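You operate a simulated robot arm through the tools that you are given. There is no shell and no other tool. Be economical: measure what you need, move in short steps, check, and stop when the job is done.

You are at the controls of a simulated robot arm. One attempt, no reset.

Task
Find the stuck joystick key, brush it free, then try all four keys.
Fine: the display names it with the knob on TEST; brush back in the grip tray before you try them; knob to FLY at the end. Set down upright: key brush.
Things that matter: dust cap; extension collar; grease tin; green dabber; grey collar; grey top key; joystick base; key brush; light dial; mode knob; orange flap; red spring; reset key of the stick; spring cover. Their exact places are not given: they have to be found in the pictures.

It is judged by the outcome, as a careful person would: the job done as asked, and still so three seconds after it is handed in. It fails if anything else is knocked over, pushed out of place, dropped, spilled or broken.

Robot
A 7-joint arm with a fingered hand on a trunk, on a base that drives. Base frame: it is fixed to the floor where the robot stands at the start and does not move with it; the origin is under the middle of the robot, x ahead of it, y to its left, z up. Units: m, degrees, N and s.
With the tool pointing down near the work surface it reaches from about 0.28 to 0.7 m from the robot's upright axis, wherever it stands. Its first joint turns from -166.0 to 166.0 degrees. Places, roughly: dust cap [0, 2.5, 0.75]; extension collar [0.1, 2.7, 0.9]; grease tin [0, 2.5, 0.75]; grey collar [0.5, 0.1, 0.6]; grey top key [0.5, 0.1, 0.8]; joystick base [0.5, 0.1, 0.5]; key brush (3x3x8 cm) [0.7, -0.4, 0.8]; light dial [0.4, -0.1, 0.5]; mode knob [0.4, 0, 0.6]; orange flap [0.4, 0.2, 0.5]; red spring [0, 2.5, 0.75]; reset key of the stick [0.4, 0.2, 0.5]; spring cover [0.4, 0.1, 0.6]; stick key four [0.5, 0, 0.6]; stick key one [0.6, 0.2, 0.6]; stick key three [0.6, 0, 0.6]. Payload 4 kg.
The tool frame sits at the grasp point between the pads (the TCP): z along the fingers, y along the line on which they close. The tips reach 0.026 m beyond it. The gripper opens to 0.148 m. The gripper's body begins 0.073 m behind the TCP. The gripper is a hand of 3 fingers: y runs from the thumb to the fingers, the wrist lies at [0, 0, -0.239] in the tool frame, and closing takes about 1.5 s.
Orientation is told as [roll, pitch, yaw] about the base's x, y, z axes, in that order, counted from this pose: with the fingers straight down and closing along the base's y, the tool's x points along the base's -x, its y along +y and its z along -z.

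Tools
- The arm moves only by the tool play_rows. Its argument "plan" is a list that holds one entry, the list of rows, each a list of 6 numbers: the shift along the base's x, y, z in m, then the turn, a rotation vector about the base's x, y, z in degrees. In form: [[[x, y, z, wx, wy, wz], ...]]. A call has 1 to 8 rows; each row is the pose to reach, as a shift and turn from the pose commanded when the call began. "gripper" is the closure, from 0 (fully open) to 1 (shut), set as the call begins (left out, the last holds). Rows are played at 5 a second. More than 0.05 m and 8.6 degrees between two rows, or a gripper value outside its range, and nothing of the call is played. A pose out of reach is approached as far as the arm can. The call stops where the force on the tool passes 40 N (or 10 N more than at its start, if that is more) or the arm is blocked; 0.2 s more then pass. Each finger travels about 0.072 m/s and halts on what it meets, pressing with about 30 N; the grip force reading is that of the motor and also rises with nothing between the fingers. The clock runs only during rows and for 0.2 s after the last one: add rows that repeat a pose to give the fingers time. The reply holds the time, the measured pose of the TCP, the force on the tool along the base axes, the opening and the grip force, in the units named above and with some noise, with the torque about the TCP (base axes, N m) and any sound that the robot's microphone picked up, and new pictures: "pictures" is both (left out), scene, wrist or none.
- Cameras (640 x 400 px; columns grow to the right, rows downward): "scene" is now at [0.0154, 0.1248, 1.3794]; the picture's right is [-0.33, -0.94, 0.00], its down [-0.70, 0.25, -0.67] and it looks along [0.64, -0.22, -0.74] (base axes); focal length 280 px, centre (320, 200). "wrist" rides on the gripper at [0.068, -0.039, -0.09] in the tool frame; the picture's right is [0.50, 0.87, 0.00], its down [-0.66, 0.38, -0.65] and it looks along [-0.57, 0.33, 0.76] (tool axes); focal length 222 px, centre (320, 200).
- slide_trunk(by): slides the trunk up (or, below 0, down) by that many m; the arm and the scene camera ride with it, the base frame stays. It gives what a move gives, with no picture.
- base_move(legs): drives the robot by 1 to 6 legs, each [ahead, left, turn to the left] in m, m and degrees, along the robot's own axes; the way and the turn of a leg run together, so that a leg with both is an arc; at most 1.5 m and 180 degrees a leg. The arm and the cameras ride along, it lands a little off, and it stops where it bumps. It gives what a move gives, and a new picture of the scene camera.
- move_fingers(finger1, finger2, thumb_bend): sets how far each is bent, from 0 (flat) to 1 (curled in); at 0.3 the hand is open as for a grip, at 0.7 the pads meet at the TCP. One left out holds its place. A second passes; each finger stops where it meets its share of the squeeze, and holds until it gets a number again. A gripper value or a shape takes the hand back. It gives what a move gives, with no picture; readings hold the bend of each and the force on the fingers (four entries, about 0 where the hand has none), thumb and palm.
- grasp_type(shape): the hand has 3 fingers and takes this shape, open, in about a second: jaw (thumb against the fingers, like two jaws); tri (thumb and two fingers); tip (a fingertip pinch); poke (one finger out to press); point (the index stretched); flat (the hand flat); cup (the hand cupped); fist (a fist). The gripper value then closes the fingers along that shape, each until it touches; the sizes above hold for jaw. It gives what a move gives, with no picture.
- head_to(pan, tilt): turns the head with the scene camera to pan (to the left, within 155 degrees either way) and tilt (down, from -29 to 69), counted from straight ahead of the robot. It gives what a move gives, and a new picture of the scene camera.
- probe_pixels(camera, pixels): for up to 12 pixels [column, row] of the newest picture of that camera ("zoom" is the newest enlarged one), the place [x, y, z] in the base frame of the surface seen there, good to about 0.002 m. It takes no simulated time.
- inspect(camera, box): a new picture of the part [left, top, right, bottom] of that camera's present view, enlarged. It takes no simulated time.
- hand_in(): hands the job in; it is judged then, once.

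Work in short steps. Measure before you move; look again where a grasp or a placing could have gone wrong, and mend it. You have 80 turns and 260 pictures in all, those below and enlarged ones among them. Open the gripper and draw the arm clear of the work before you hand the job in, unless the task says otherwise; then end with one line.

The tools are called after ">>>" by a JSON object that holds its "op" and its "data". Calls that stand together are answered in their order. play_rows: Moves the arm, as the interface text tells. Its arguments: {"type":"object","properties":{"plan":{"type":"array","items":{"type":"array","items":{"type":"array","items":{"type":"number"}}}},"gripper":{"type":"number"},"pictures":{"type":"string","enum":["both","scene","wrist","none"]}},"required":["plan"]} The other tools are called the same way: slide_trunk (by) slides the trunk up or down; grasp_type (shape) gives the hand a shape; move_fingers (finger1, finger2, thumb_bend) moves the fingers one by one; base_move (legs) drives the base; head_to (pan, tilt) turns the head that bears the scene camera; probe_pixels (camera, pixels) gives the place of the surface under pixels of a picture; inspect (camera, box) takes an enlarged picture of a part of a camera's view; hand_in () hands the job in.

At the start:

```text
time_s: 0.0
position: [0.4171, 0.1495, 1.1076]
tool_rot: [0.0, 0.0, 0.0]
wrist_force: [-0.2, 0.3, -0.4]
torque: [-0.01, -0.01, 0.04]
width: 0.1481
grasp_force: 0.0
shape: jaw
bend: [0.3, 0.3, 0.3]
finger forces: [0.1, 0.0, 0.1, 0.0, 0.0, 0.0]
trunk travel left (down, up): [-0.35, 0.24]
robot x, y, heading: [0.0007, 0.0003, -0.1]
head pan, tilt: [-19.4, 47.6]
```

scene: 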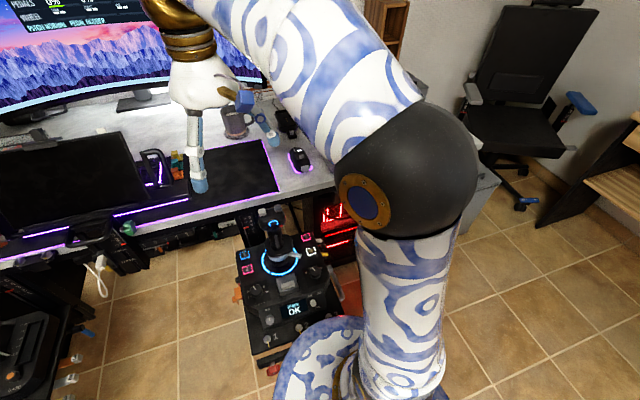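
wrist: 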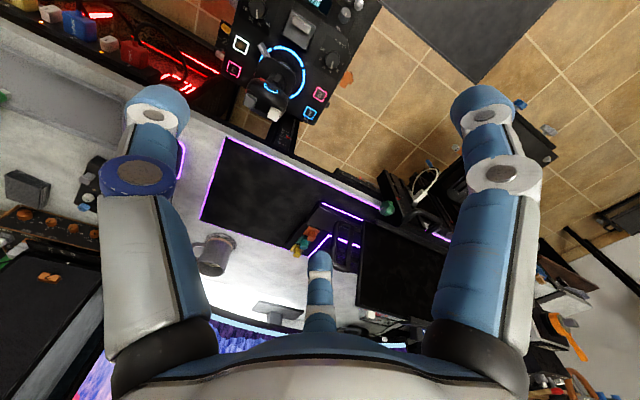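

The joystick base shows at scene (285,290), with four coloured keys around the ring. I enlarge it to read the parts.

>>> {"op": "inspect", "data": {"camera": "scene", "box": [220, 200, 380, 380]}}

>>> {"op": "inspect", "data": {"camera": "wrist", "box": [200, 0, 400, 130]}}

>>> {"op": "inspect", "data": {"camera": "scene", "box": [200, 70, 360, 200]}}

```text
2.22 times, centred on (300, 290) of scene
```

zoom: 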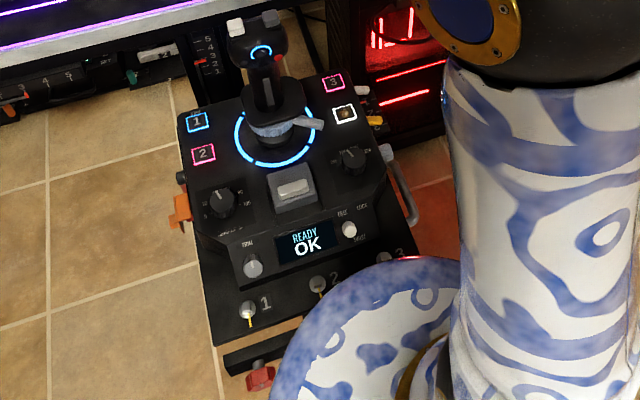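

```text
3.08 times, centred on (300, 65) of wrist
```

zoom: 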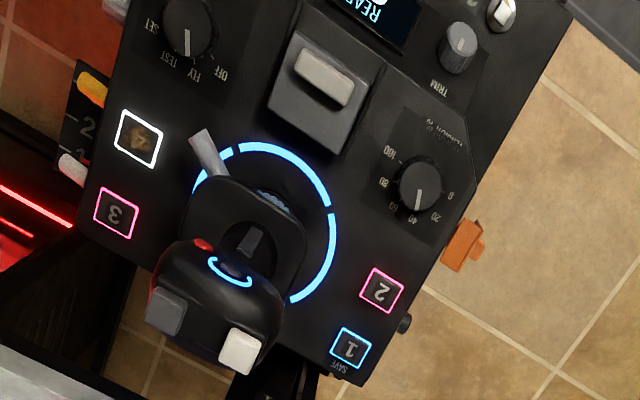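

```text
3.08 times, centred on (280, 135) of scene
```

zoom: 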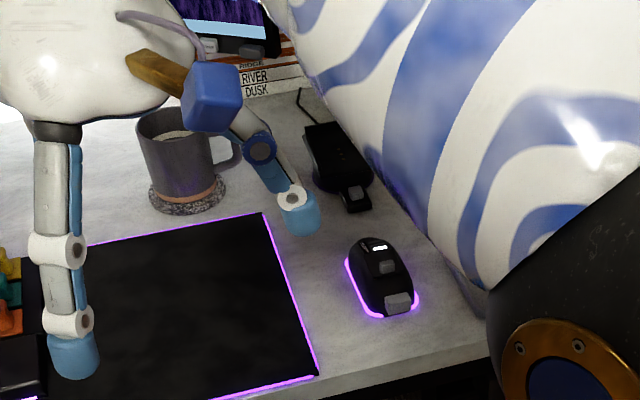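

Key 4 looks dusty; the knob is at upper right of the stick. I look to the right for the brush and tray.

>>> {"op": "head_to", "data": {"pan": -45, "tilt": 45}}

>>> {"op": "inspect", "data": {"camera": "wrist", "box": [0, 0, 200, 125]}}

```text
time_s: 0.9
position: [0.417, 0.1502, 1.1074]
tool_rot: [-0.1, 0.0, -0.1]
wrist_force: [-0.1, -0.5, -0.4]
torque: [0.0, 0.01, -0.04]
width: 0.1477
grasp_force: 0.0
shape: jaw
bend: [0.3, 0.3, 0.3]
finger forces: [0.0, 0.0, 0.0, 0.0, 0.0, 0.1]
trunk travel left (down, up): [-0.35, 0.24]
robot x, y, heading: [0.002, -0.0033, -0.1]
head pan, tilt: [-45.0, 45.0]
```

scene: 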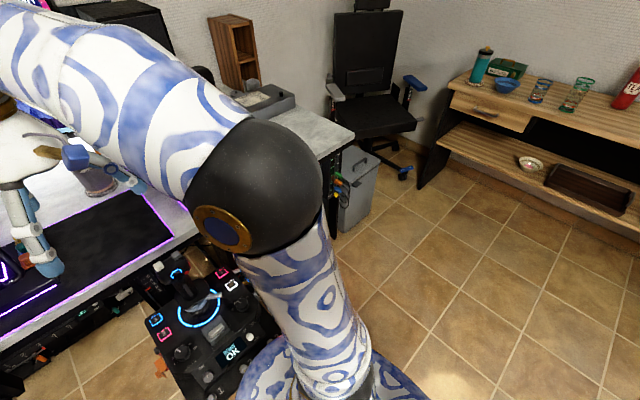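

```text
3.20 times, centred on (100, 62) of wrist
```

zoom: 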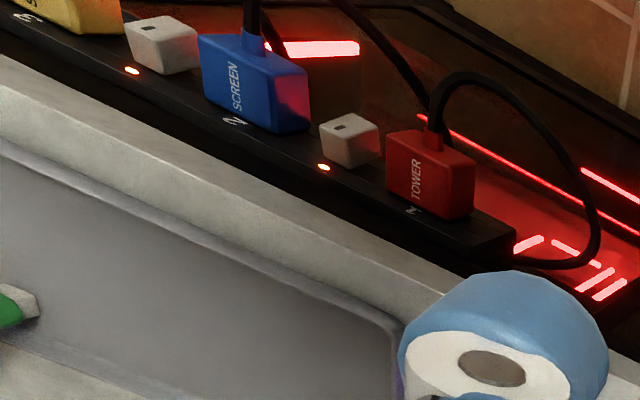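

A grey tray stands on the desk near (255,100). I zoom in and probe it.

>>> {"op": "inspect", "data": {"camera": "scene", "box": [190, 50, 360, 160]}}

>>> {"op": "probe_pixels", "data": {"camera": "scene", "pixels": [[254, 82], [262, 100], [285, 100], [250, 90], [330, 130], [300, 140]]}}

```text
3.64 times, centred on (275, 105) of scene
```

zoom: 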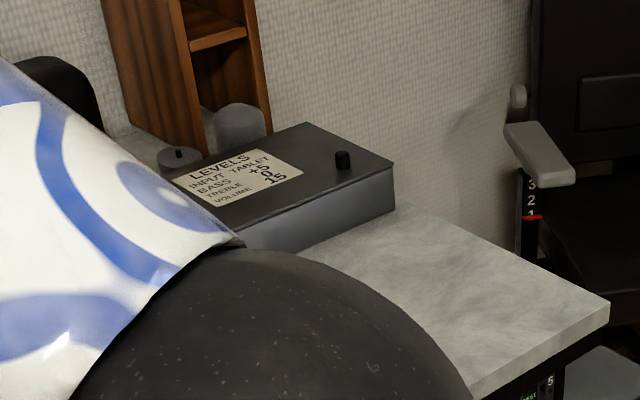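

```text
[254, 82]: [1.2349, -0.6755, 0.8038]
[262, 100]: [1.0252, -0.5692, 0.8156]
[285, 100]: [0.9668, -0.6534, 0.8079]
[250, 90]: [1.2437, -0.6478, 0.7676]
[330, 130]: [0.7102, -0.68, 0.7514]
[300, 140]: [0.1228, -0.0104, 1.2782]
```

The arm's elbow hides the tray. I shift the hand left so the elbow moves clear.

>>> {"op": "play_rows", "data": {"plan": [[[-0.01, 0.045, 0, 0, 0, 6], [-0.02, 0.09, 0, 0, 0, 12], [-0.03, 0.135, 0, 0, 0, 18], [-0.05, 0.18, 0, 0, 0, 24], [-0.07, 0.22, 0, 0, 0, 30], [-0.09, 0.26, 0, 0, 0, 36], [-0.12, 0.29, 0, 0, 0, 42], [-0.15, 0.32, 0, 0, 0, 48]]], "pictures": "both"}}

```text
time_s: 2.7
position: [0.2633, 0.46, 1.1008]
tool_rot: [0.1, -0.1, 48.2]
wrist_force: [-0.4, 0.3, -0.8]
torque: [-0.04, 0.04, 0.02]
width: 0.1478
grasp_force: 0.0
shape: jaw
bend: [0.3, 0.3, 0.3]
finger forces: [0.0, 0.1, 0.0, 0.0, 0.0, 0.1]
out of reach, approached as far as the arm can: row 7, 8
trunk travel left (down, up): [-0.35, 0.24]
robot x, y, heading: [-0.0018, -0.0021, 0.1]
head pan, tilt: [-45.0, 45.0]
```

scene: 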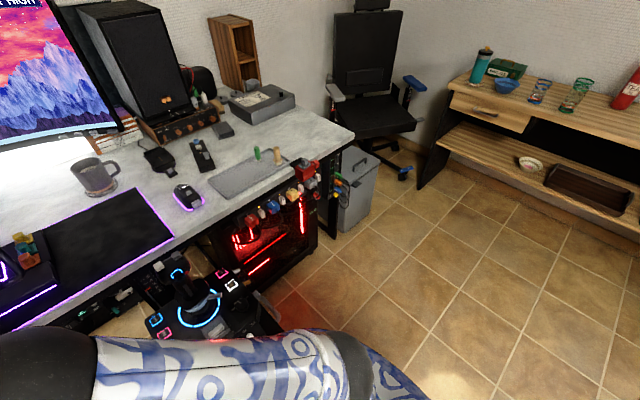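
wrist: 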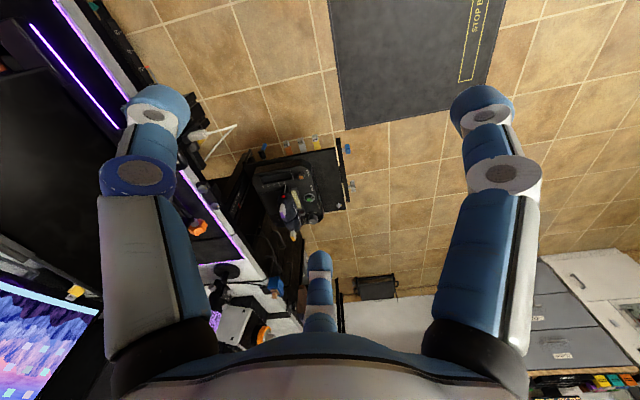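

Now the grey tray with a brush is visible around (255,165). I zoom in on it.

>>> {"op": "inspect", "data": {"camera": "scene", "box": [195, 130, 325, 210]}}

>>> {"op": "inspect", "data": {"camera": "scene", "box": [135, 245, 295, 345]}}

```text
4.92 times, centred on (260, 170) of scene
```

zoom: 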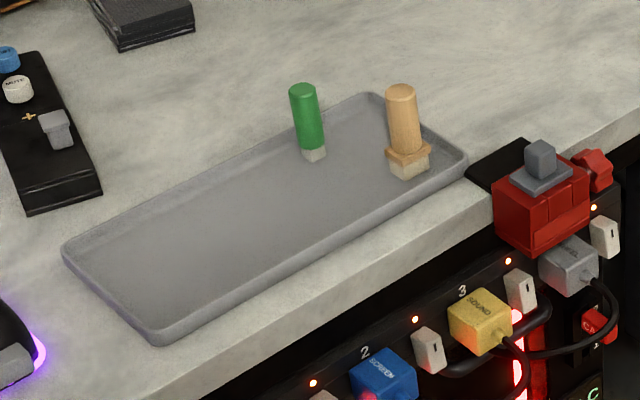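

```text
4.00 times, centred on (215, 295) of scene
```

zoom: 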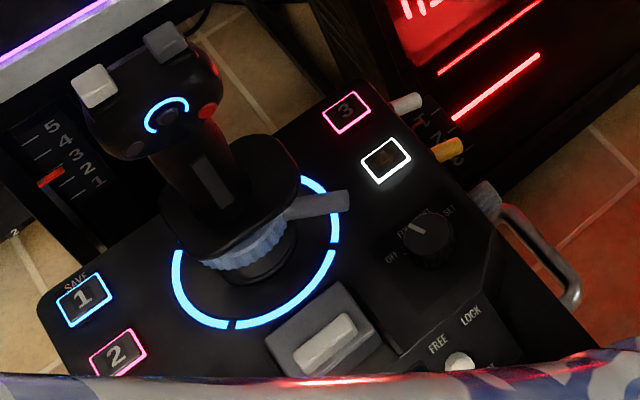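

The tan brush stands at zoom (405,130) next to the green dabber. I probe the brush from a fresh zoom and the knob.

>>> {"op": "inspect", "data": {"camera": "scene", "box": [235, 135, 315, 185]}}

>>> {"op": "probe_pixels", "data": {"camera": "scene", "pixels": [[277, 151], [277, 158], [278, 163], [257, 150], [258, 160], [265, 173], [310, 166]]}}

```text
8.00 times, centred on (275, 160) of scene
```

zoom: 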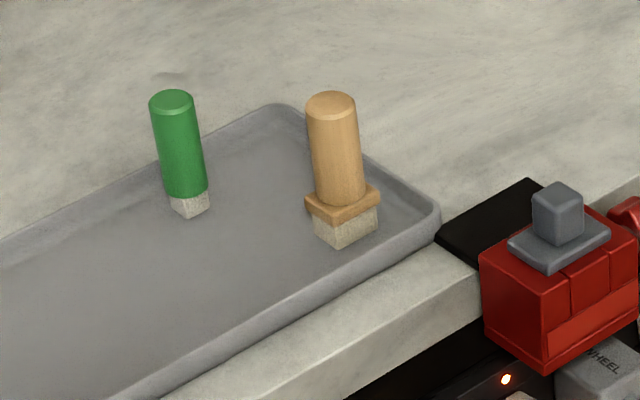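

```text
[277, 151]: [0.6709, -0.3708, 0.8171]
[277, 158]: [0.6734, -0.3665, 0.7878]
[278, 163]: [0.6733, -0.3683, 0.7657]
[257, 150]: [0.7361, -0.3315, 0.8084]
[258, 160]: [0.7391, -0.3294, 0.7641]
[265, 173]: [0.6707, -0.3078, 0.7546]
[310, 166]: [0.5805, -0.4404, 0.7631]
```

I probe the brush details in the zoom, then the joystick parts in the scene picture.

>>> {"op": "probe_pixels", "data": {"camera": "zoom", "pixels": [[330, 100], [345, 110], [310, 130], [356, 130], [335, 150], [340, 190], [306, 205], [378, 192], [340, 225], [172, 95], [180, 150], [345, 262]]}}

>>> {"op": "probe_pixels", "data": {"camera": "scene", "pixels": [[222, 273], [231, 285], [156, 319], [164, 333], [188, 287], [170, 252], [241, 305], [250, 335], [257, 302], [211, 296], [322, 297], [205, 330]]}}

>>> {"op": "inspect", "data": {"camera": "scene", "box": [210, 260, 274, 310]}}

```text
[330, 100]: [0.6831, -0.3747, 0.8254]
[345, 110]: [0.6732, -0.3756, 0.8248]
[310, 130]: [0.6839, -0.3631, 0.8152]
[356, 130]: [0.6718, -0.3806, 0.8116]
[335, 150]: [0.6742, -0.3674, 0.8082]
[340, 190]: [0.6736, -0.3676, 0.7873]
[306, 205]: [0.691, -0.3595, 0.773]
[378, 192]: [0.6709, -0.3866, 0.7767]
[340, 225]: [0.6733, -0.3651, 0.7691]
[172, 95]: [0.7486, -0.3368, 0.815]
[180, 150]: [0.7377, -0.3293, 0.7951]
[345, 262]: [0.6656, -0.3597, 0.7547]
```

```text
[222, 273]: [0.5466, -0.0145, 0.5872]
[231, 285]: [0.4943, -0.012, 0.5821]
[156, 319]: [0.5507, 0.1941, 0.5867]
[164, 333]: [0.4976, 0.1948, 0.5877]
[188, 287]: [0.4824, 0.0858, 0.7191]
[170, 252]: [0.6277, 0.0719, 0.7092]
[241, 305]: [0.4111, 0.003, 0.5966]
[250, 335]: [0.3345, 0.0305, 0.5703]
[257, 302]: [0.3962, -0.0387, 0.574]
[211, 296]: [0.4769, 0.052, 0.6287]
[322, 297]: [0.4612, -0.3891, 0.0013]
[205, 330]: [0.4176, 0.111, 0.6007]
```

```text
8.00 times, centred on (242, 285) of scene
```

zoom: 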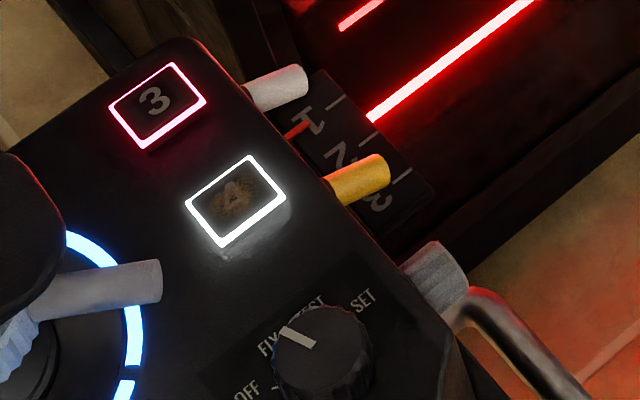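

Key 4 has brown dirt. I probe the knob, its pointer and its labels in this zoom.

>>> {"op": "probe_pixels", "data": {"camera": "zoom", "pixels": [[248, 390], [268, 343], [308, 305], [363, 298], [286, 328], [314, 346], [325, 345], [360, 360], [275, 365], [330, 310], [236, 200], [255, 240]]}}

>>> {"op": "inspect", "data": {"camera": "scene", "box": [226, 290, 258, 315]}}

```text
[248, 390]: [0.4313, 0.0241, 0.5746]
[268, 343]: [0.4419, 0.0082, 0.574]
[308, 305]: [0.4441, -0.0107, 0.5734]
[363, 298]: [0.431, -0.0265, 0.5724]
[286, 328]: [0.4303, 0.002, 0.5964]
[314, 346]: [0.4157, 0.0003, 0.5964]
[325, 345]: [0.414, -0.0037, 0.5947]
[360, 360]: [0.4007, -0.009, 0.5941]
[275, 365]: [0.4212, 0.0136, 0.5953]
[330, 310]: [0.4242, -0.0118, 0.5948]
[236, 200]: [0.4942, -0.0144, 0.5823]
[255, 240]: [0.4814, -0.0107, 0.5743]
```

```text
16.00 times, centred on (242, 302) of scene
```

zoom: 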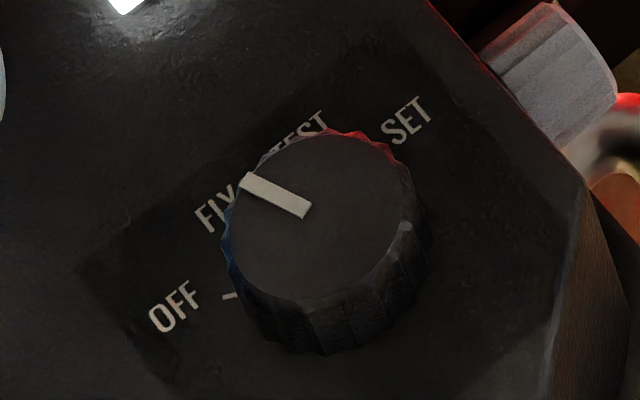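

The knob sits around (0.411,0,0.597) with labels at 49/16/-16/-50 degrees from +x; the pointer seems at FLY. I bring the hand back above the panel to look from close by.

>>> {"op": "play_rows", "data": {"plan": [[[0.03, -0.04, -0.01, 0, 0, -6], [0.06, -0.08, -0.02, 0, 0, -12], [0.08, -0.125, -0.03, 0, 0, -18], [0.1, -0.17, -0.04, 0, 0, -24], [0.12, -0.215, -0.05, 0, 0, -30], [0.13, -0.26, -0.06, 0, 0, -36], [0.14, -0.305, -0.07, 0, 0, -42], [0.145, -0.35, -0.08, 0, 0, -48]]], "pictures": "none"}}

>>> {"op": "slide_trunk", "data": {"by": -0.15}}

>>> {"op": "head_to", "data": {"pan": -10, "tilt": 55}}

>>> {"op": "inspect", "data": {"camera": "wrist", "box": [0, 0, 640, 400]}}

```text
refused: row 1 steps farther than a row can; nothing moved
```

```text
time_s: 4.5
position: [0.2631, 0.4598, 0.952]
tool_rot: [0.0, -0.2, 48.0]
wrist_force: [-0.2, 0.0, 0.0]
torque: [-0.01, 0.02, 0.0]
width: 0.1479
grasp_force: 0.0
shape: jaw
bend: [0.3, 0.3, 0.3]
finger forces: [0.0, 0.0, 0.0, 0.1, 0.1, 0.1]
trunk travel left (down, up): [-0.2, 0.39]
robot x, y, heading: [-0.0008, -0.0005, -0.1]
head pan, tilt: [-45.0, 45.0]
```

```text
time_s: 5.5
position: [0.2633, 0.4594, 0.9516]
tool_rot: [-0.1, -0.2, 48.0]
wrist_force: [-0.7, 0.2, -0.1]
torque: [-0.01, 0.02, 0.0]
width: 0.1484
grasp_force: 0.0
shape: jaw
bend: [0.3, 0.3, 0.3]
finger forces: [0.0, 0.2, 0.0, 0.1, 0.0, 0.0]
trunk travel left (down, up): [-0.2, 0.39]
robot x, y, heading: [0.0011, -0.0008, -0.1]
head pan, tilt: [-10.0, 55.0]
```

scene: 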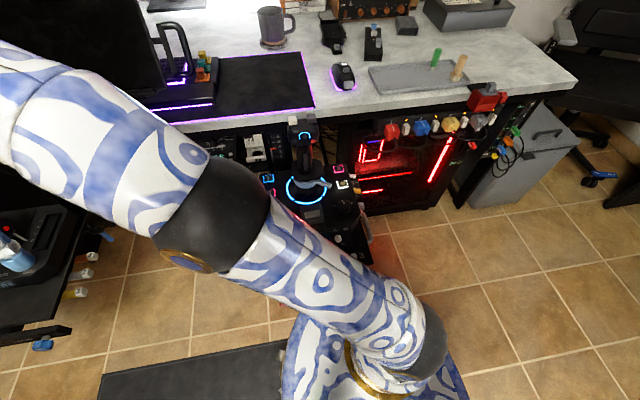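

```text
1.00 times, centred on (320, 200) of wrist (not enlarged: the box is as wide or as high as the picture)
```

zoom: 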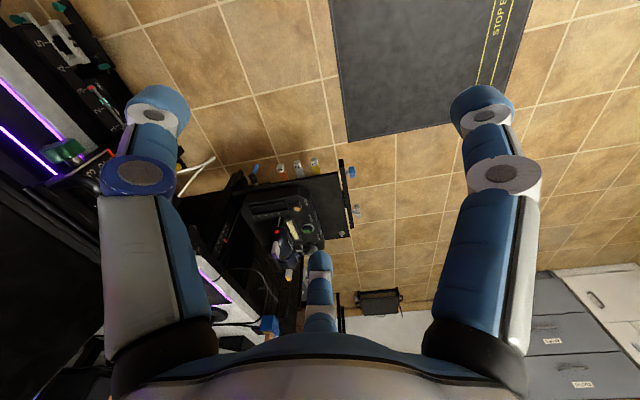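

The first step was a hair too long (0.051 m). I replay with shorter ones toward a point above the panel.

>>> {"op": "play_rows", "data": {"plan": [[[0.02, -0.045, 0, 0, 0, -6], [0.04, -0.09, 0, 0, 0, -12], [0.055, -0.135, 0, 0, 0, -18], [0.07, -0.18, 0, 0, 0, -24], [0.085, -0.225, 0, 0, 0, -30], [0.1, -0.27, 0, 0, 0, -36], [0.11, -0.315, 0, 0, 0, -42], [0.12, -0.36, 0, 0, 0, -48]]], "pictures": "both"}}

```text
time_s: 7.3
position: [0.3824, 0.0977, 0.9502]
tool_rot: [0.0, -0.2, -0.1]
wrist_force: [-0.1, 0.5, 0.5]
torque: [0.01, 0.01, 0.01]
width: 0.148
grasp_force: 0.1
shape: jaw
bend: [0.3, 0.3, 0.3]
finger forces: [0.0, 0.0, 0.0, 0.0, 0.0, 0.0]
trunk travel left (down, up): [-0.2, 0.39]
robot x, y, heading: [-0.0004, -0.0002, 0.1]
head pan, tilt: [-10.0, 55.0]
```

scene: 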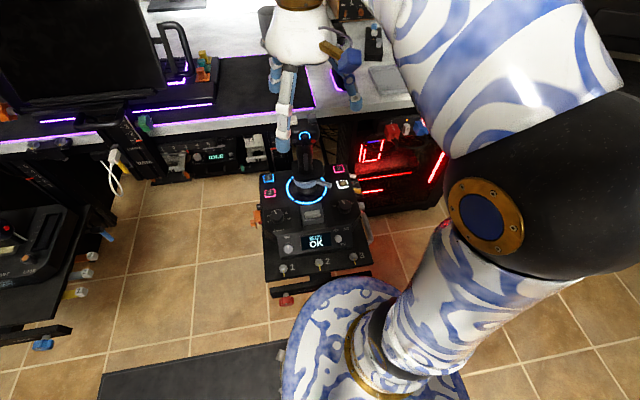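
wrist: 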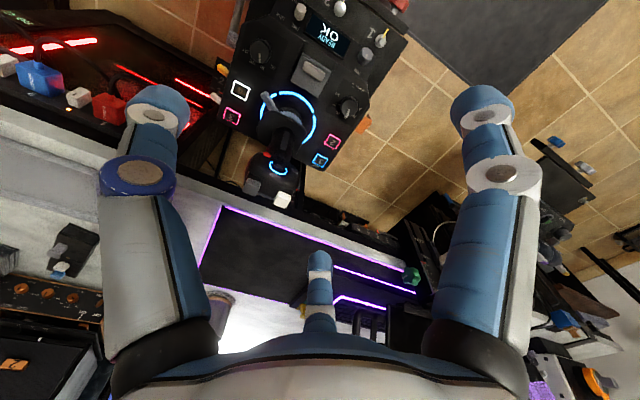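

The panel is now visible at scene (315,225). I zoom in on it.

>>> {"op": "inspect", "data": {"camera": "scene", "box": [245, 110, 385, 310]}}

>>> {"op": "inspect", "data": {"camera": "scene", "box": [265, 165, 375, 255]}}

>>> {"op": "inspect", "data": {"camera": "wrist", "box": [200, 0, 420, 210]}}

```text
2.00 times, centred on (315, 210) of scene
```

zoom: 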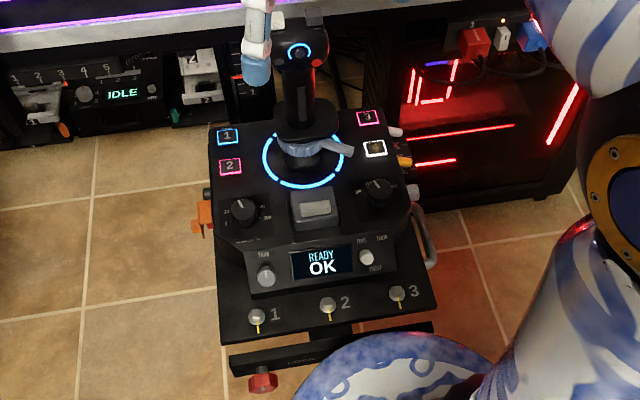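

```text
4.44 times, centred on (320, 210) of scene
```

zoom: 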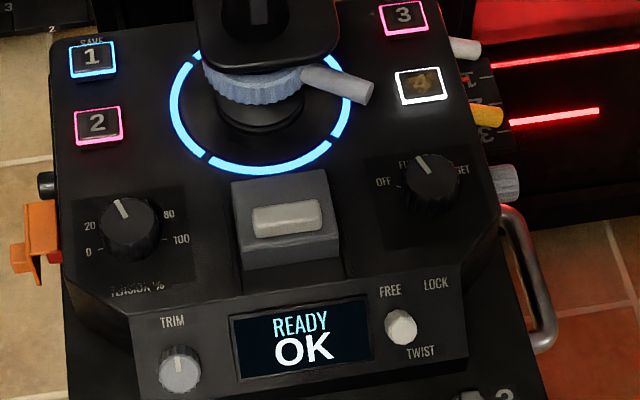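

```text
1.90 times, centred on (310, 105) of wrist
```

zoom: 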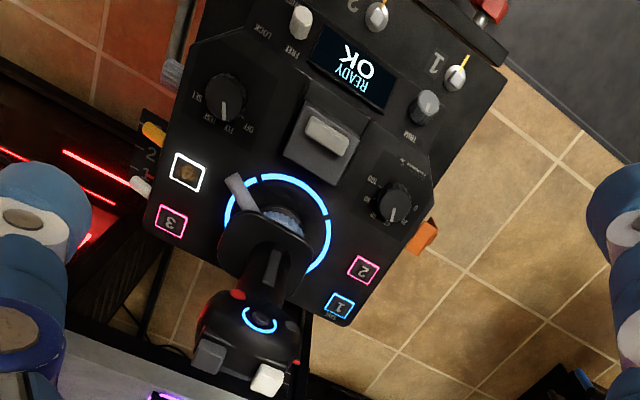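

I zoom on the knob in the wrist view and probe its rim to fix its centre.

>>> {"op": "inspect", "data": {"camera": "wrist", "box": [250, 30, 290, 70]}}

>>> {"op": "inspect", "data": {"camera": "scene", "box": [355, 190, 387, 220]}}

```text
10.00 times, centred on (270, 50) of wrist
```

zoom: 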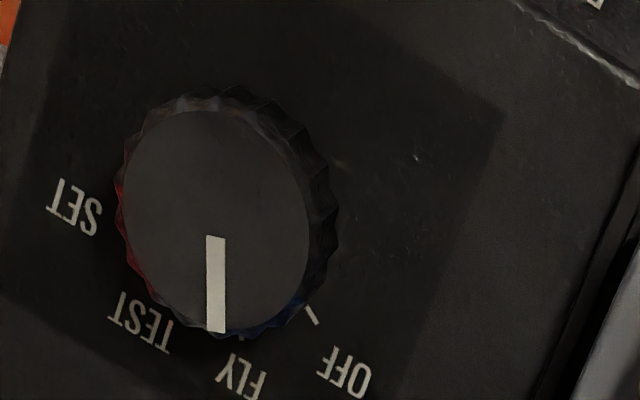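

```text
13.33 times, centred on (371, 205) of scene
```

zoom: 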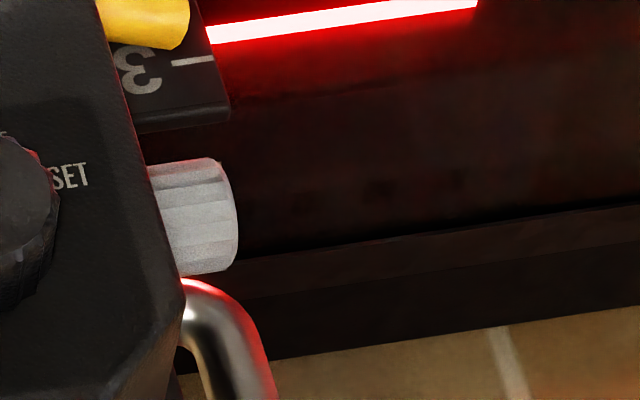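

I probe knob rim points, pointer and labels via wrist pixels, plus the keys.

>>> {"op": "probe_pixels", "data": {"camera": "wrist", "pixels": [[259.5, 51.2], [251.3, 50.5], [268, 51.5], [259.6, 42], [259.7, 60.5], [259.6, 55], [259.6, 62.5], [252.5, 62], [262, 68], [272.5, 67], [245.5, 50.7], [237, 90]]}}

>>> {"op": "probe_pixels", "data": {"camera": "wrist", "pixels": [[238, 87], [240, 94], [231, 114], [332, 142], [320, 160], [269, 102], [285, 165], [252, 185], [283, 200], [313, 70], [239, 90]]}}

```text
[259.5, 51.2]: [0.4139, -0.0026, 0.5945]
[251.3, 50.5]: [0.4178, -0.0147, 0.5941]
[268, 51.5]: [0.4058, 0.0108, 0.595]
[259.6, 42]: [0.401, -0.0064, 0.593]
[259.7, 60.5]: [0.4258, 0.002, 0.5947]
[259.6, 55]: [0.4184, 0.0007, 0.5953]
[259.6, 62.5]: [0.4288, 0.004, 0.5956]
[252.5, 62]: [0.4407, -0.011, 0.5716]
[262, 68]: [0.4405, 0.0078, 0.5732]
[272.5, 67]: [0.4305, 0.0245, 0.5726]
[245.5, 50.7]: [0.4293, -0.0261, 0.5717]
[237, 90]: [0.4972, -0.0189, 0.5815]
```

```text
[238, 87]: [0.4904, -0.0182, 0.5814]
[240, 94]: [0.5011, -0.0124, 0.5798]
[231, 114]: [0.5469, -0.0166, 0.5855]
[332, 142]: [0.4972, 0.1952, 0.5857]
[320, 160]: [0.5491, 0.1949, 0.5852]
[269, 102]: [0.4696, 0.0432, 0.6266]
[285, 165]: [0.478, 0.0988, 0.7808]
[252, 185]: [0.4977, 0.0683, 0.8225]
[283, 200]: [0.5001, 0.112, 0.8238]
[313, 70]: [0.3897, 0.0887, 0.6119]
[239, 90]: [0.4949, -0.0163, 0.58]
```

Knob centre is about (0.412,-0.001), top 0.595, with the pointer at +16° (FLY). I try a part-closed gripper here in the air to learn how the fingers line up.

>>> {"op": "play_rows", "data": {"plan": [[[0, 0, 0, 0, 0, 0], [0, 0, 0, 0, 0, 0], [0, 0, 0, 0, 0, 0], [0, 0, 0, 0, 0, 0], [0, 0, 0, 0, 0, 0], [0, 0, 0, 0, 0, 0]]], "gripper": 0.6, "pictures": "wrist"}}

>>> {"op": "inspect", "data": {"camera": "scene", "box": [250, 0, 400, 150]}}

```text
time_s: 8.7
position: [0.3814, 0.0979, 0.9495]
tool_rot: [0.1, -0.2, 0.1]
wrist_force: [-0.1, -0.6, 0.4]
torque: [0.02, -0.02, -0.01]
width: 0.06
grasp_force: 0.1
shape: jaw
bend: [0.77, 0.77, 0.7]
finger forces: [0.0, 0.0, 0.0, 0.0, 0.0, 0.0]
trunk travel left (down, up): [-0.2, 0.39]
robot x, y, heading: [-0.001, 0.0021, -0.1]
head pan, tilt: [-10.0, 55.0]
```

wrist: 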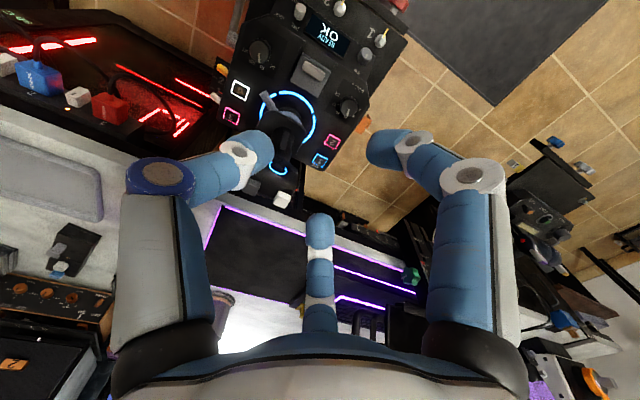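

```text
2.67 times, centred on (325, 75) of scene
```

zoom: 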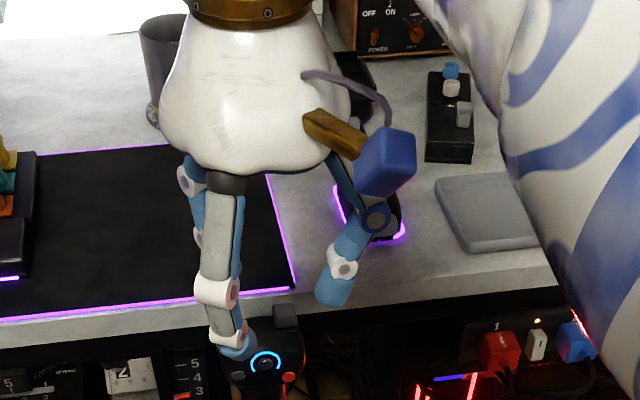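

The three fingers close radially (about 120° apart), good for a knob. Stick head clearance matters, so I probe the stick head's edges from the scene camera.

>>> {"op": "inspect", "data": {"camera": "scene", "box": [280, 105, 344, 200]}}

>>> {"op": "probe_pixels", "data": {"camera": "scene", "pixels": [[318, 138], [316, 132], [312, 142], [305, 145], [296, 140], [300, 150], [314, 120], [310, 165], [327, 185], [318, 186]]}}

```text
4.21 times, centred on (312, 152) of scene
```

zoom: 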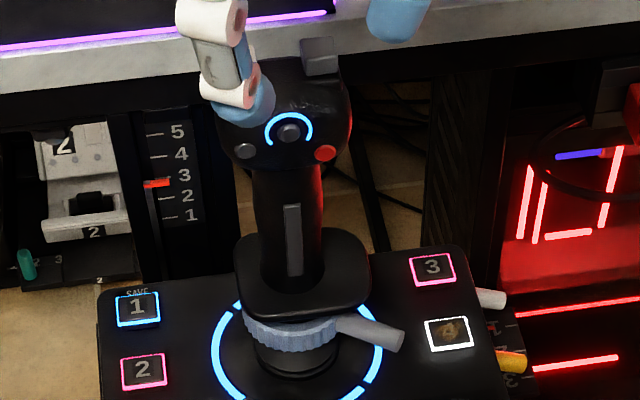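

```text
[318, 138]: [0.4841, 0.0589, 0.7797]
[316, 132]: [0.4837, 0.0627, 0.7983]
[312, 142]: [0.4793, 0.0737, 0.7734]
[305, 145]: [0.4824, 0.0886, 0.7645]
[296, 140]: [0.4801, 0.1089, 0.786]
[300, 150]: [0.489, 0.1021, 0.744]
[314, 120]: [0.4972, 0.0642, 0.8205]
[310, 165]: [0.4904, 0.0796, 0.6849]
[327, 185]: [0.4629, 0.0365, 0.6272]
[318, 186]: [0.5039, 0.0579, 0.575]
```

The stick head's nearest point is ~0.09 m from the knob axis, clear if a finger gap faces it. I move above the knob with yaw +70.

>>> {"op": "play_rows", "data": {"plan": [[[0.005, -0.02, -0.01, 0, 0, 8.5], [0.01, -0.04, -0.02, 0, 0, 17], [0.015, -0.06, -0.03, 0, 0, 25.5], [0.02, -0.08, -0.05, 0, 0, 34], [0.025, -0.099, -0.07, 0, 0, 42.5], [0.03, -0.099, -0.1, 0, 0, 51], [0.03, -0.099, -0.13, 0, 0, 59.5], [0.03, -0.099, -0.16, 0, 0, 68]]], "gripper": 0.5, "pictures": "both"}}

```text
time_s: 10.5
position: [0.4104, -0.0011, 0.7908]
tool_rot: [0.0, -0.1, 68.1]
wrist_force: [0.7, -0.1, 0.6]
torque: [-0.01, -0.01, -0.01]
width: 0.0735
grasp_force: 0.1
shape: jaw
bend: [0.36, 0.36, 0.7]
finger forces: [0.0, 0.1, 0.1, 0.0, 0.0, 0.1]
trunk travel left (down, up): [-0.2, 0.39]
robot x, y, heading: [-0.0038, 0.003, 0.2]
head pan, tilt: [-10.0, 55.0]
```

scene: 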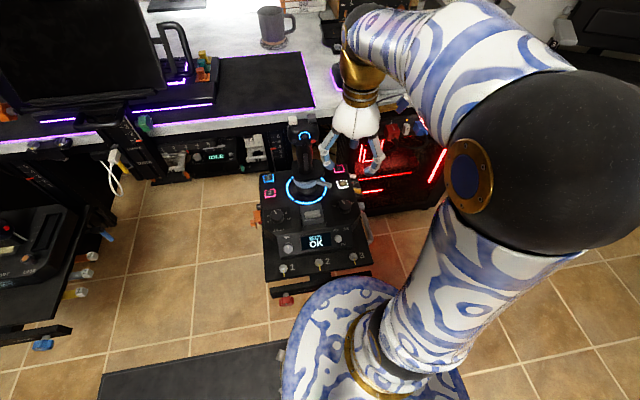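
wrist: 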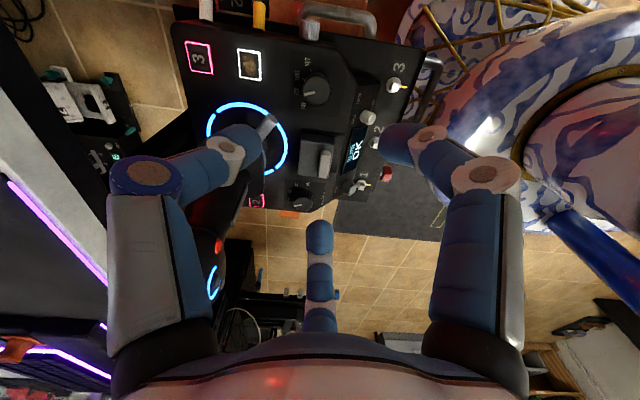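

The TCP is above the knob, axis clear of the stick. I descend to z≈0.65 and look.

>>> {"op": "play_rows", "data": {"plan": [[[0.0015, 0, -0.04, 0, 0, 0], [0.0015, 0, -0.08, 0, 0, 0], [0.0015, 0, -0.11, 0, 0, 0], [0.0015, 0, -0.14, 0, 0, 0], [0.0015, 0, -0.14, 0, 0, 0]]], "pictures": "both"}}

>>> {"op": "inspect", "data": {"camera": "scene", "box": [270, 110, 400, 250]}}

```text
time_s: 11.7
position: [0.4129, 0.0007, 0.6503]
tool_rot: [0.0, -0.1, 68.0]
wrist_force: [-0.5, 0.2, -0.3]
torque: [0.0, 0.02, 0.05]
width: 0.0736
grasp_force: 0.1
shape: jaw
bend: [0.36, 0.36, 0.7]
finger forces: [0.0, 0.0, 0.1, 0.0, 0.0, 0.0]
trunk travel left (down, up): [-0.2, 0.39]
robot x, y, heading: [0.0025, 0.0015, 0.1]
head pan, tilt: [-10.0, 55.0]
```

scene: 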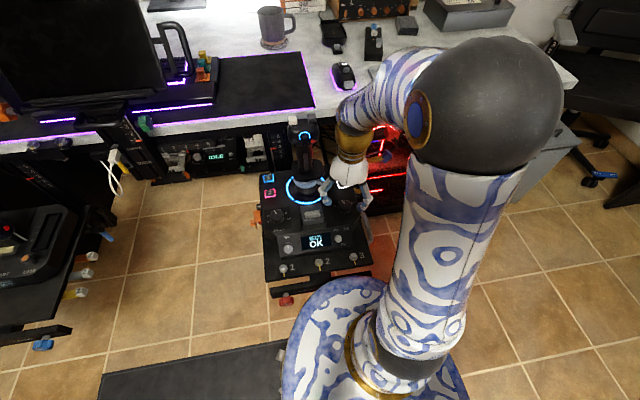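
wrist: 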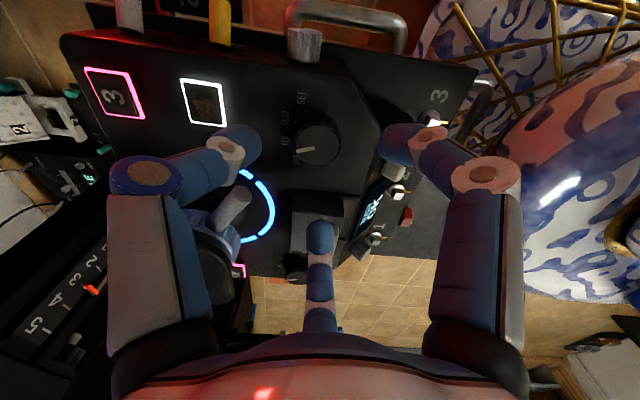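

```text
2.86 times, centred on (335, 180) of scene
```

zoom: 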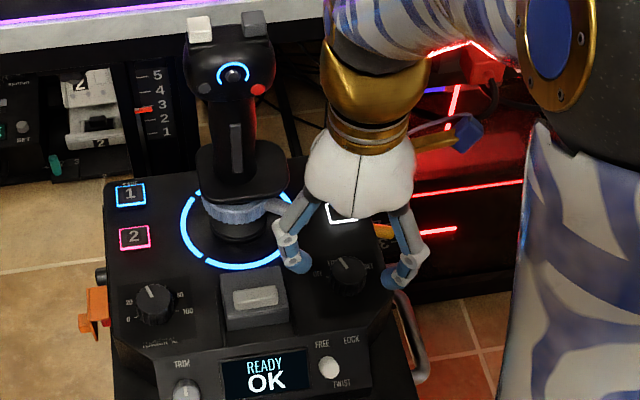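

The rear finger (320,235) is near the spring cover, so I narrow the opening to 0.06 first and probe the cover's and fingertips' places.

>>> {"op": "play_rows", "data": {"plan": [[[0, 0, 0, 0, 0, 0], [0, 0, 0, 0, 0, 0]]], "gripper": 0.6, "pictures": "wrist"}}

>>> {"op": "inspect", "data": {"camera": "wrist", "box": [180, 60, 460, 280]}}

>>> {"op": "probe_pixels", "data": {"camera": "wrist", "pixels": [[295, 200], [310, 195], [340, 200], [300, 210], [320, 225], [250, 150], [392, 145], [320, 145], [322, 132], [345, 145]]}}

```text
time_s: 12.3
position: [0.4111, 0.0006, 0.6512]
tool_rot: [0.1, -0.1, 67.9]
wrist_force: [-0.5, -0.2, -0.3]
torque: [-0.03, -0.01, 0.0]
width: 0.0595
grasp_force: 0.1
shape: jaw
bend: [0.77, 0.77, 0.7]
finger forces: [0.0, 0.1, 0.1, 0.0, 0.0, 0.1]
trunk travel left (down, up): [-0.2, 0.39]
robot x, y, heading: [-0.0016, -0.0014, -0.0]
head pan, tilt: [-10.0, 55.0]
```

wrist: 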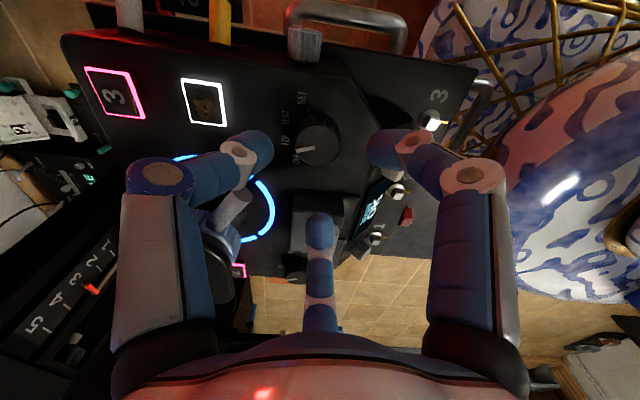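

```text
1.82 times, centred on (320, 170) of wrist
```

zoom: 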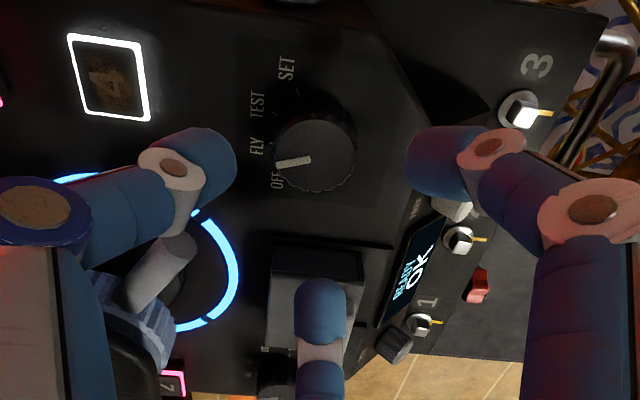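

```text
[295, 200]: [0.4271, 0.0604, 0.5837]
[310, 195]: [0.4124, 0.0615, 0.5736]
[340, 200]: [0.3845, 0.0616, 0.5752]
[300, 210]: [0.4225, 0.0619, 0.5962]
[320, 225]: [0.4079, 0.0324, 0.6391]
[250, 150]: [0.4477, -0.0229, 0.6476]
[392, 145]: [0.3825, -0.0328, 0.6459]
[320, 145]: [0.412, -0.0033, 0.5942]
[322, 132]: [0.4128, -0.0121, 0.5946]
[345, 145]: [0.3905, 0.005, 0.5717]
```

Fingertips sit ~0.035 m out around the knob with all obstacles beyond. I lower to z≈0.608.

>>> {"op": "play_rows", "data": {"plan": [[[0.0, -0.002, -0.015, 0, 0, 0], [0.0, -0.002, -0.03, 0, 0, 0], [0.0, -0.002, -0.04, 0, 0, 0], [0.0, -0.002, -0.043, 0, 0, 0]]], "pictures": "wrist"}}

>>> {"op": "inspect", "data": {"camera": "scene", "box": [300, 130, 400, 240]}}

```text
time_s: 13.3
position: [0.4136, -0.0016, 0.6086]
tool_rot: [0.0, -0.2, 68.0]
wrist_force: [0.7, -0.8, 0.1]
torque: [0.0, -0.01, 0.01]
width: 0.0594
grasp_force: 0.1
shape: jaw
bend: [0.77, 0.77, 0.7]
finger forces: [0.0, 0.1, 0.0, 0.0, 0.0, 0.0]
trunk travel left (down, up): [-0.2, 0.39]
robot x, y, heading: [0.0019, 0.0009, 0.2]
head pan, tilt: [-10.0, 55.0]
```

wrist: 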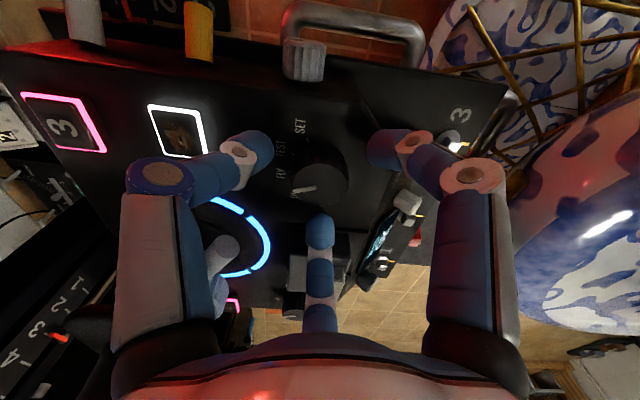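

```text
3.64 times, centred on (350, 185) of scene
```

zoom: 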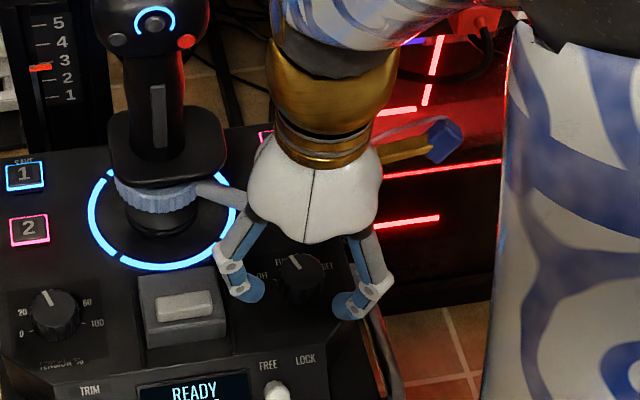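

Position holds around the knob. I close onto it.

>>> {"op": "play_rows", "data": {"plan": [[[0, 0, 0, 0, 0, 0], [0, 0, 0, 0, 0, 0], [0, 0, 0, 0, 0, 0], [0, 0, 0, 0, 0, 0], [0, 0, 0, 0, 0, 0]]], "gripper": 0.85, "pictures": "wrist"}}

```text
time_s: 14.5
position: [0.415, -0.0021, 0.609]
tool_rot: [0.2, -0.2, 67.9]
wrist_force: [-0.2, 0.4, -7.1]
torque: [-0.01, -0.01, -0.02]
width: 0.027
grasp_force: 30.2
shape: jaw
bend: [0.75, 0.75, 0.7]
finger forces: [26.4, 26.3, 0.0, 0.0, 26.6, 0.0]
trunk travel left (down, up): [-0.2, 0.39]
robot x, y, heading: [-0.0022, 0.0015, 0.1]
head pan, tilt: [-10.0, 55.0]
```

wrist: 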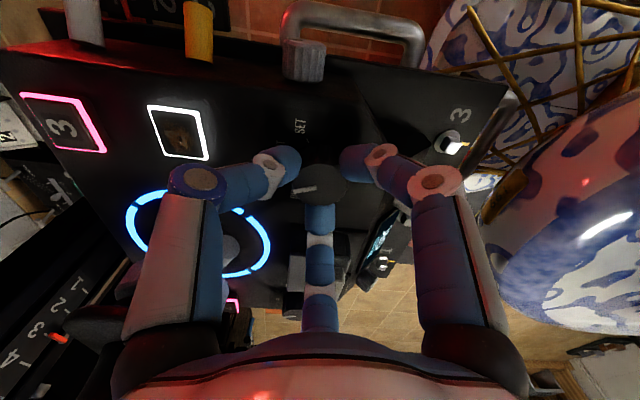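

All three fingers hold the knob. I turn it -33° (clockwise from above) to TEST.

>>> {"op": "play_rows", "data": {"plan": [[[0, 0, 0, 0, 0, -6], [0, 0, 0, 0, 0, -12], [0, 0, 0, 0, 0, -18], [0, 0, 0, 0, 0, -24], [0, 0, 0, 0, 0, -30], [0, 0, 0, 0, 0, -34], [0, 0, 0, 0, 0, -34]]], "pictures": "wrist"}}

>>> {"op": "inspect", "data": {"camera": "scene", "box": [270, 140, 400, 260]}}

```text
time_s: 16.1
position: [0.4143, -0.0024, 0.6077]
tool_rot: [0.1, -0.2, 33.8]
wrist_force: [-0.9, 3.2, -12.7]
torque: [0.04, 0.01, 0.01]
width: 0.0268
grasp_force: 29.7
shape: jaw
bend: [0.75, 0.75, 0.7]
finger forces: [27.8, 27.2, 0.0, 0.0, 25.7, 0.0]
trunk travel left (down, up): [-0.2, 0.39]
robot x, y, heading: [0.0004, -0.0013, 0.1]
head pan, tilt: [-10.0, 55.0]
```

wrist: 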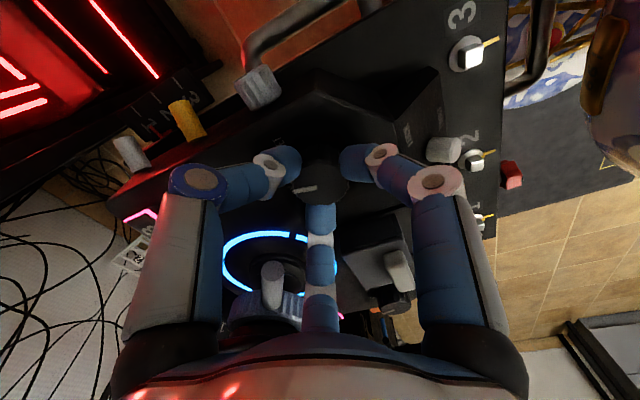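

```text
3.33 times, centred on (335, 200) of scene
```

zoom: 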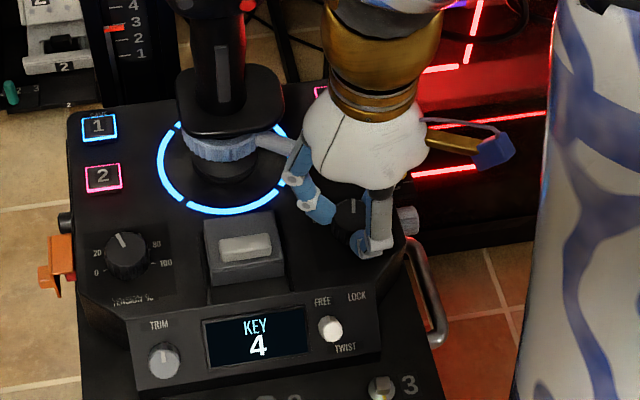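

The display shows KEY 4 stuck. I release, then rise clear.

>>> {"op": "play_rows", "data": {"plan": [[[0, 0, 0, 0, 0, 0], [0, 0, 0, 0, 0, 0], [0, 0, 0, 0, 0, 0], [0, 0, 0.03, 0, 0, 0], [0, 0, 0.07, 0, 0, 0], [-0.01, -0.01, 0.12, 0, 0, 0], [-0.03, -0.02, 0.165, 0, 0, 0], [-0.06, -0.03, 0.2, 0, 0, 0]]], "gripper": 0.6, "pictures": "both"}}

>>> {"op": "inspect", "data": {"camera": "scene", "box": [270, 160, 380, 260]}}

```text
refused: row 6 steps farther than a row can; nothing moved
```

```text
4.00 times, centred on (325, 210) of scene
```

zoom: 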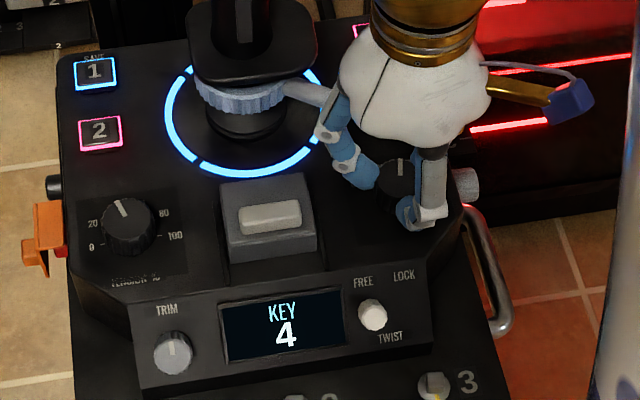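

Same motion with shorter steps.

>>> {"op": "play_rows", "data": {"plan": [[[0, 0, 0, 0, 0, 0], [0, 0, 0, 0, 0, 0], [0, 0, 0, 0, 0, 0], [0, 0, 0.03, 0, 0, 0], [0, 0, 0.07, 0, 0, 0], [-0.01, -0.01, 0.11, 0, 0, 0], [-0.02, -0.02, 0.155, 0, 0, 0], [-0.03, -0.03, 0.2, 0, 0, 0]]], "gripper": 0.6, "pictures": "both"}}

>>> {"op": "inspect", "data": {"camera": "scene", "box": [270, 160, 380, 260]}}

```text
time_s: 17.9
position: [0.3847, -0.0332, 0.8074]
tool_rot: [0.0, 0.0, 33.9]
wrist_force: [-0.2, -0.3, -0.5]
torque: [0.0, -0.02, -0.02]
width: 0.0589
grasp_force: 0.1
shape: jaw
bend: [0.77, 0.77, 0.7]
finger forces: [0.0, 0.0, 0.1, 0.0, 0.0, 0.0]
trunk travel left (down, up): [-0.2, 0.39]
robot x, y, heading: [0.0011, 0.0057, 0.2]
head pan, tilt: [-10.0, 55.0]
```

scene: 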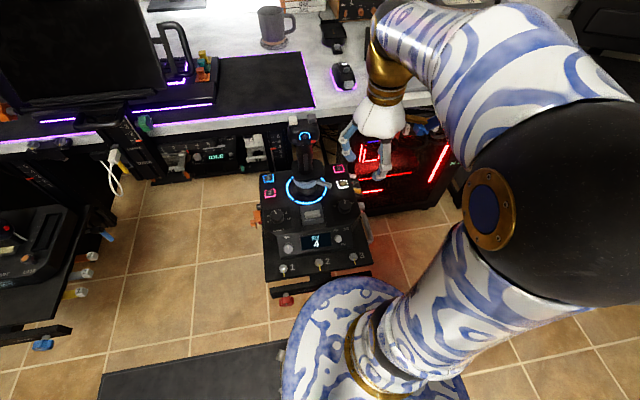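
wrist: 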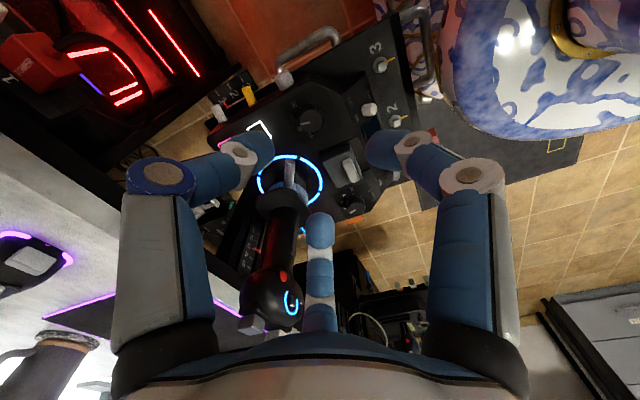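

```text
4.00 times, centred on (325, 210) of scene
```

zoom: 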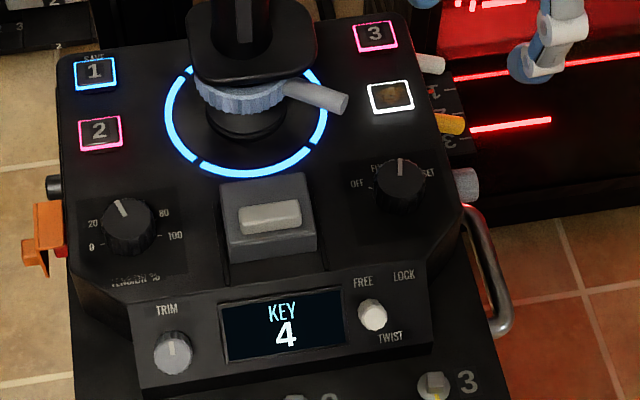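

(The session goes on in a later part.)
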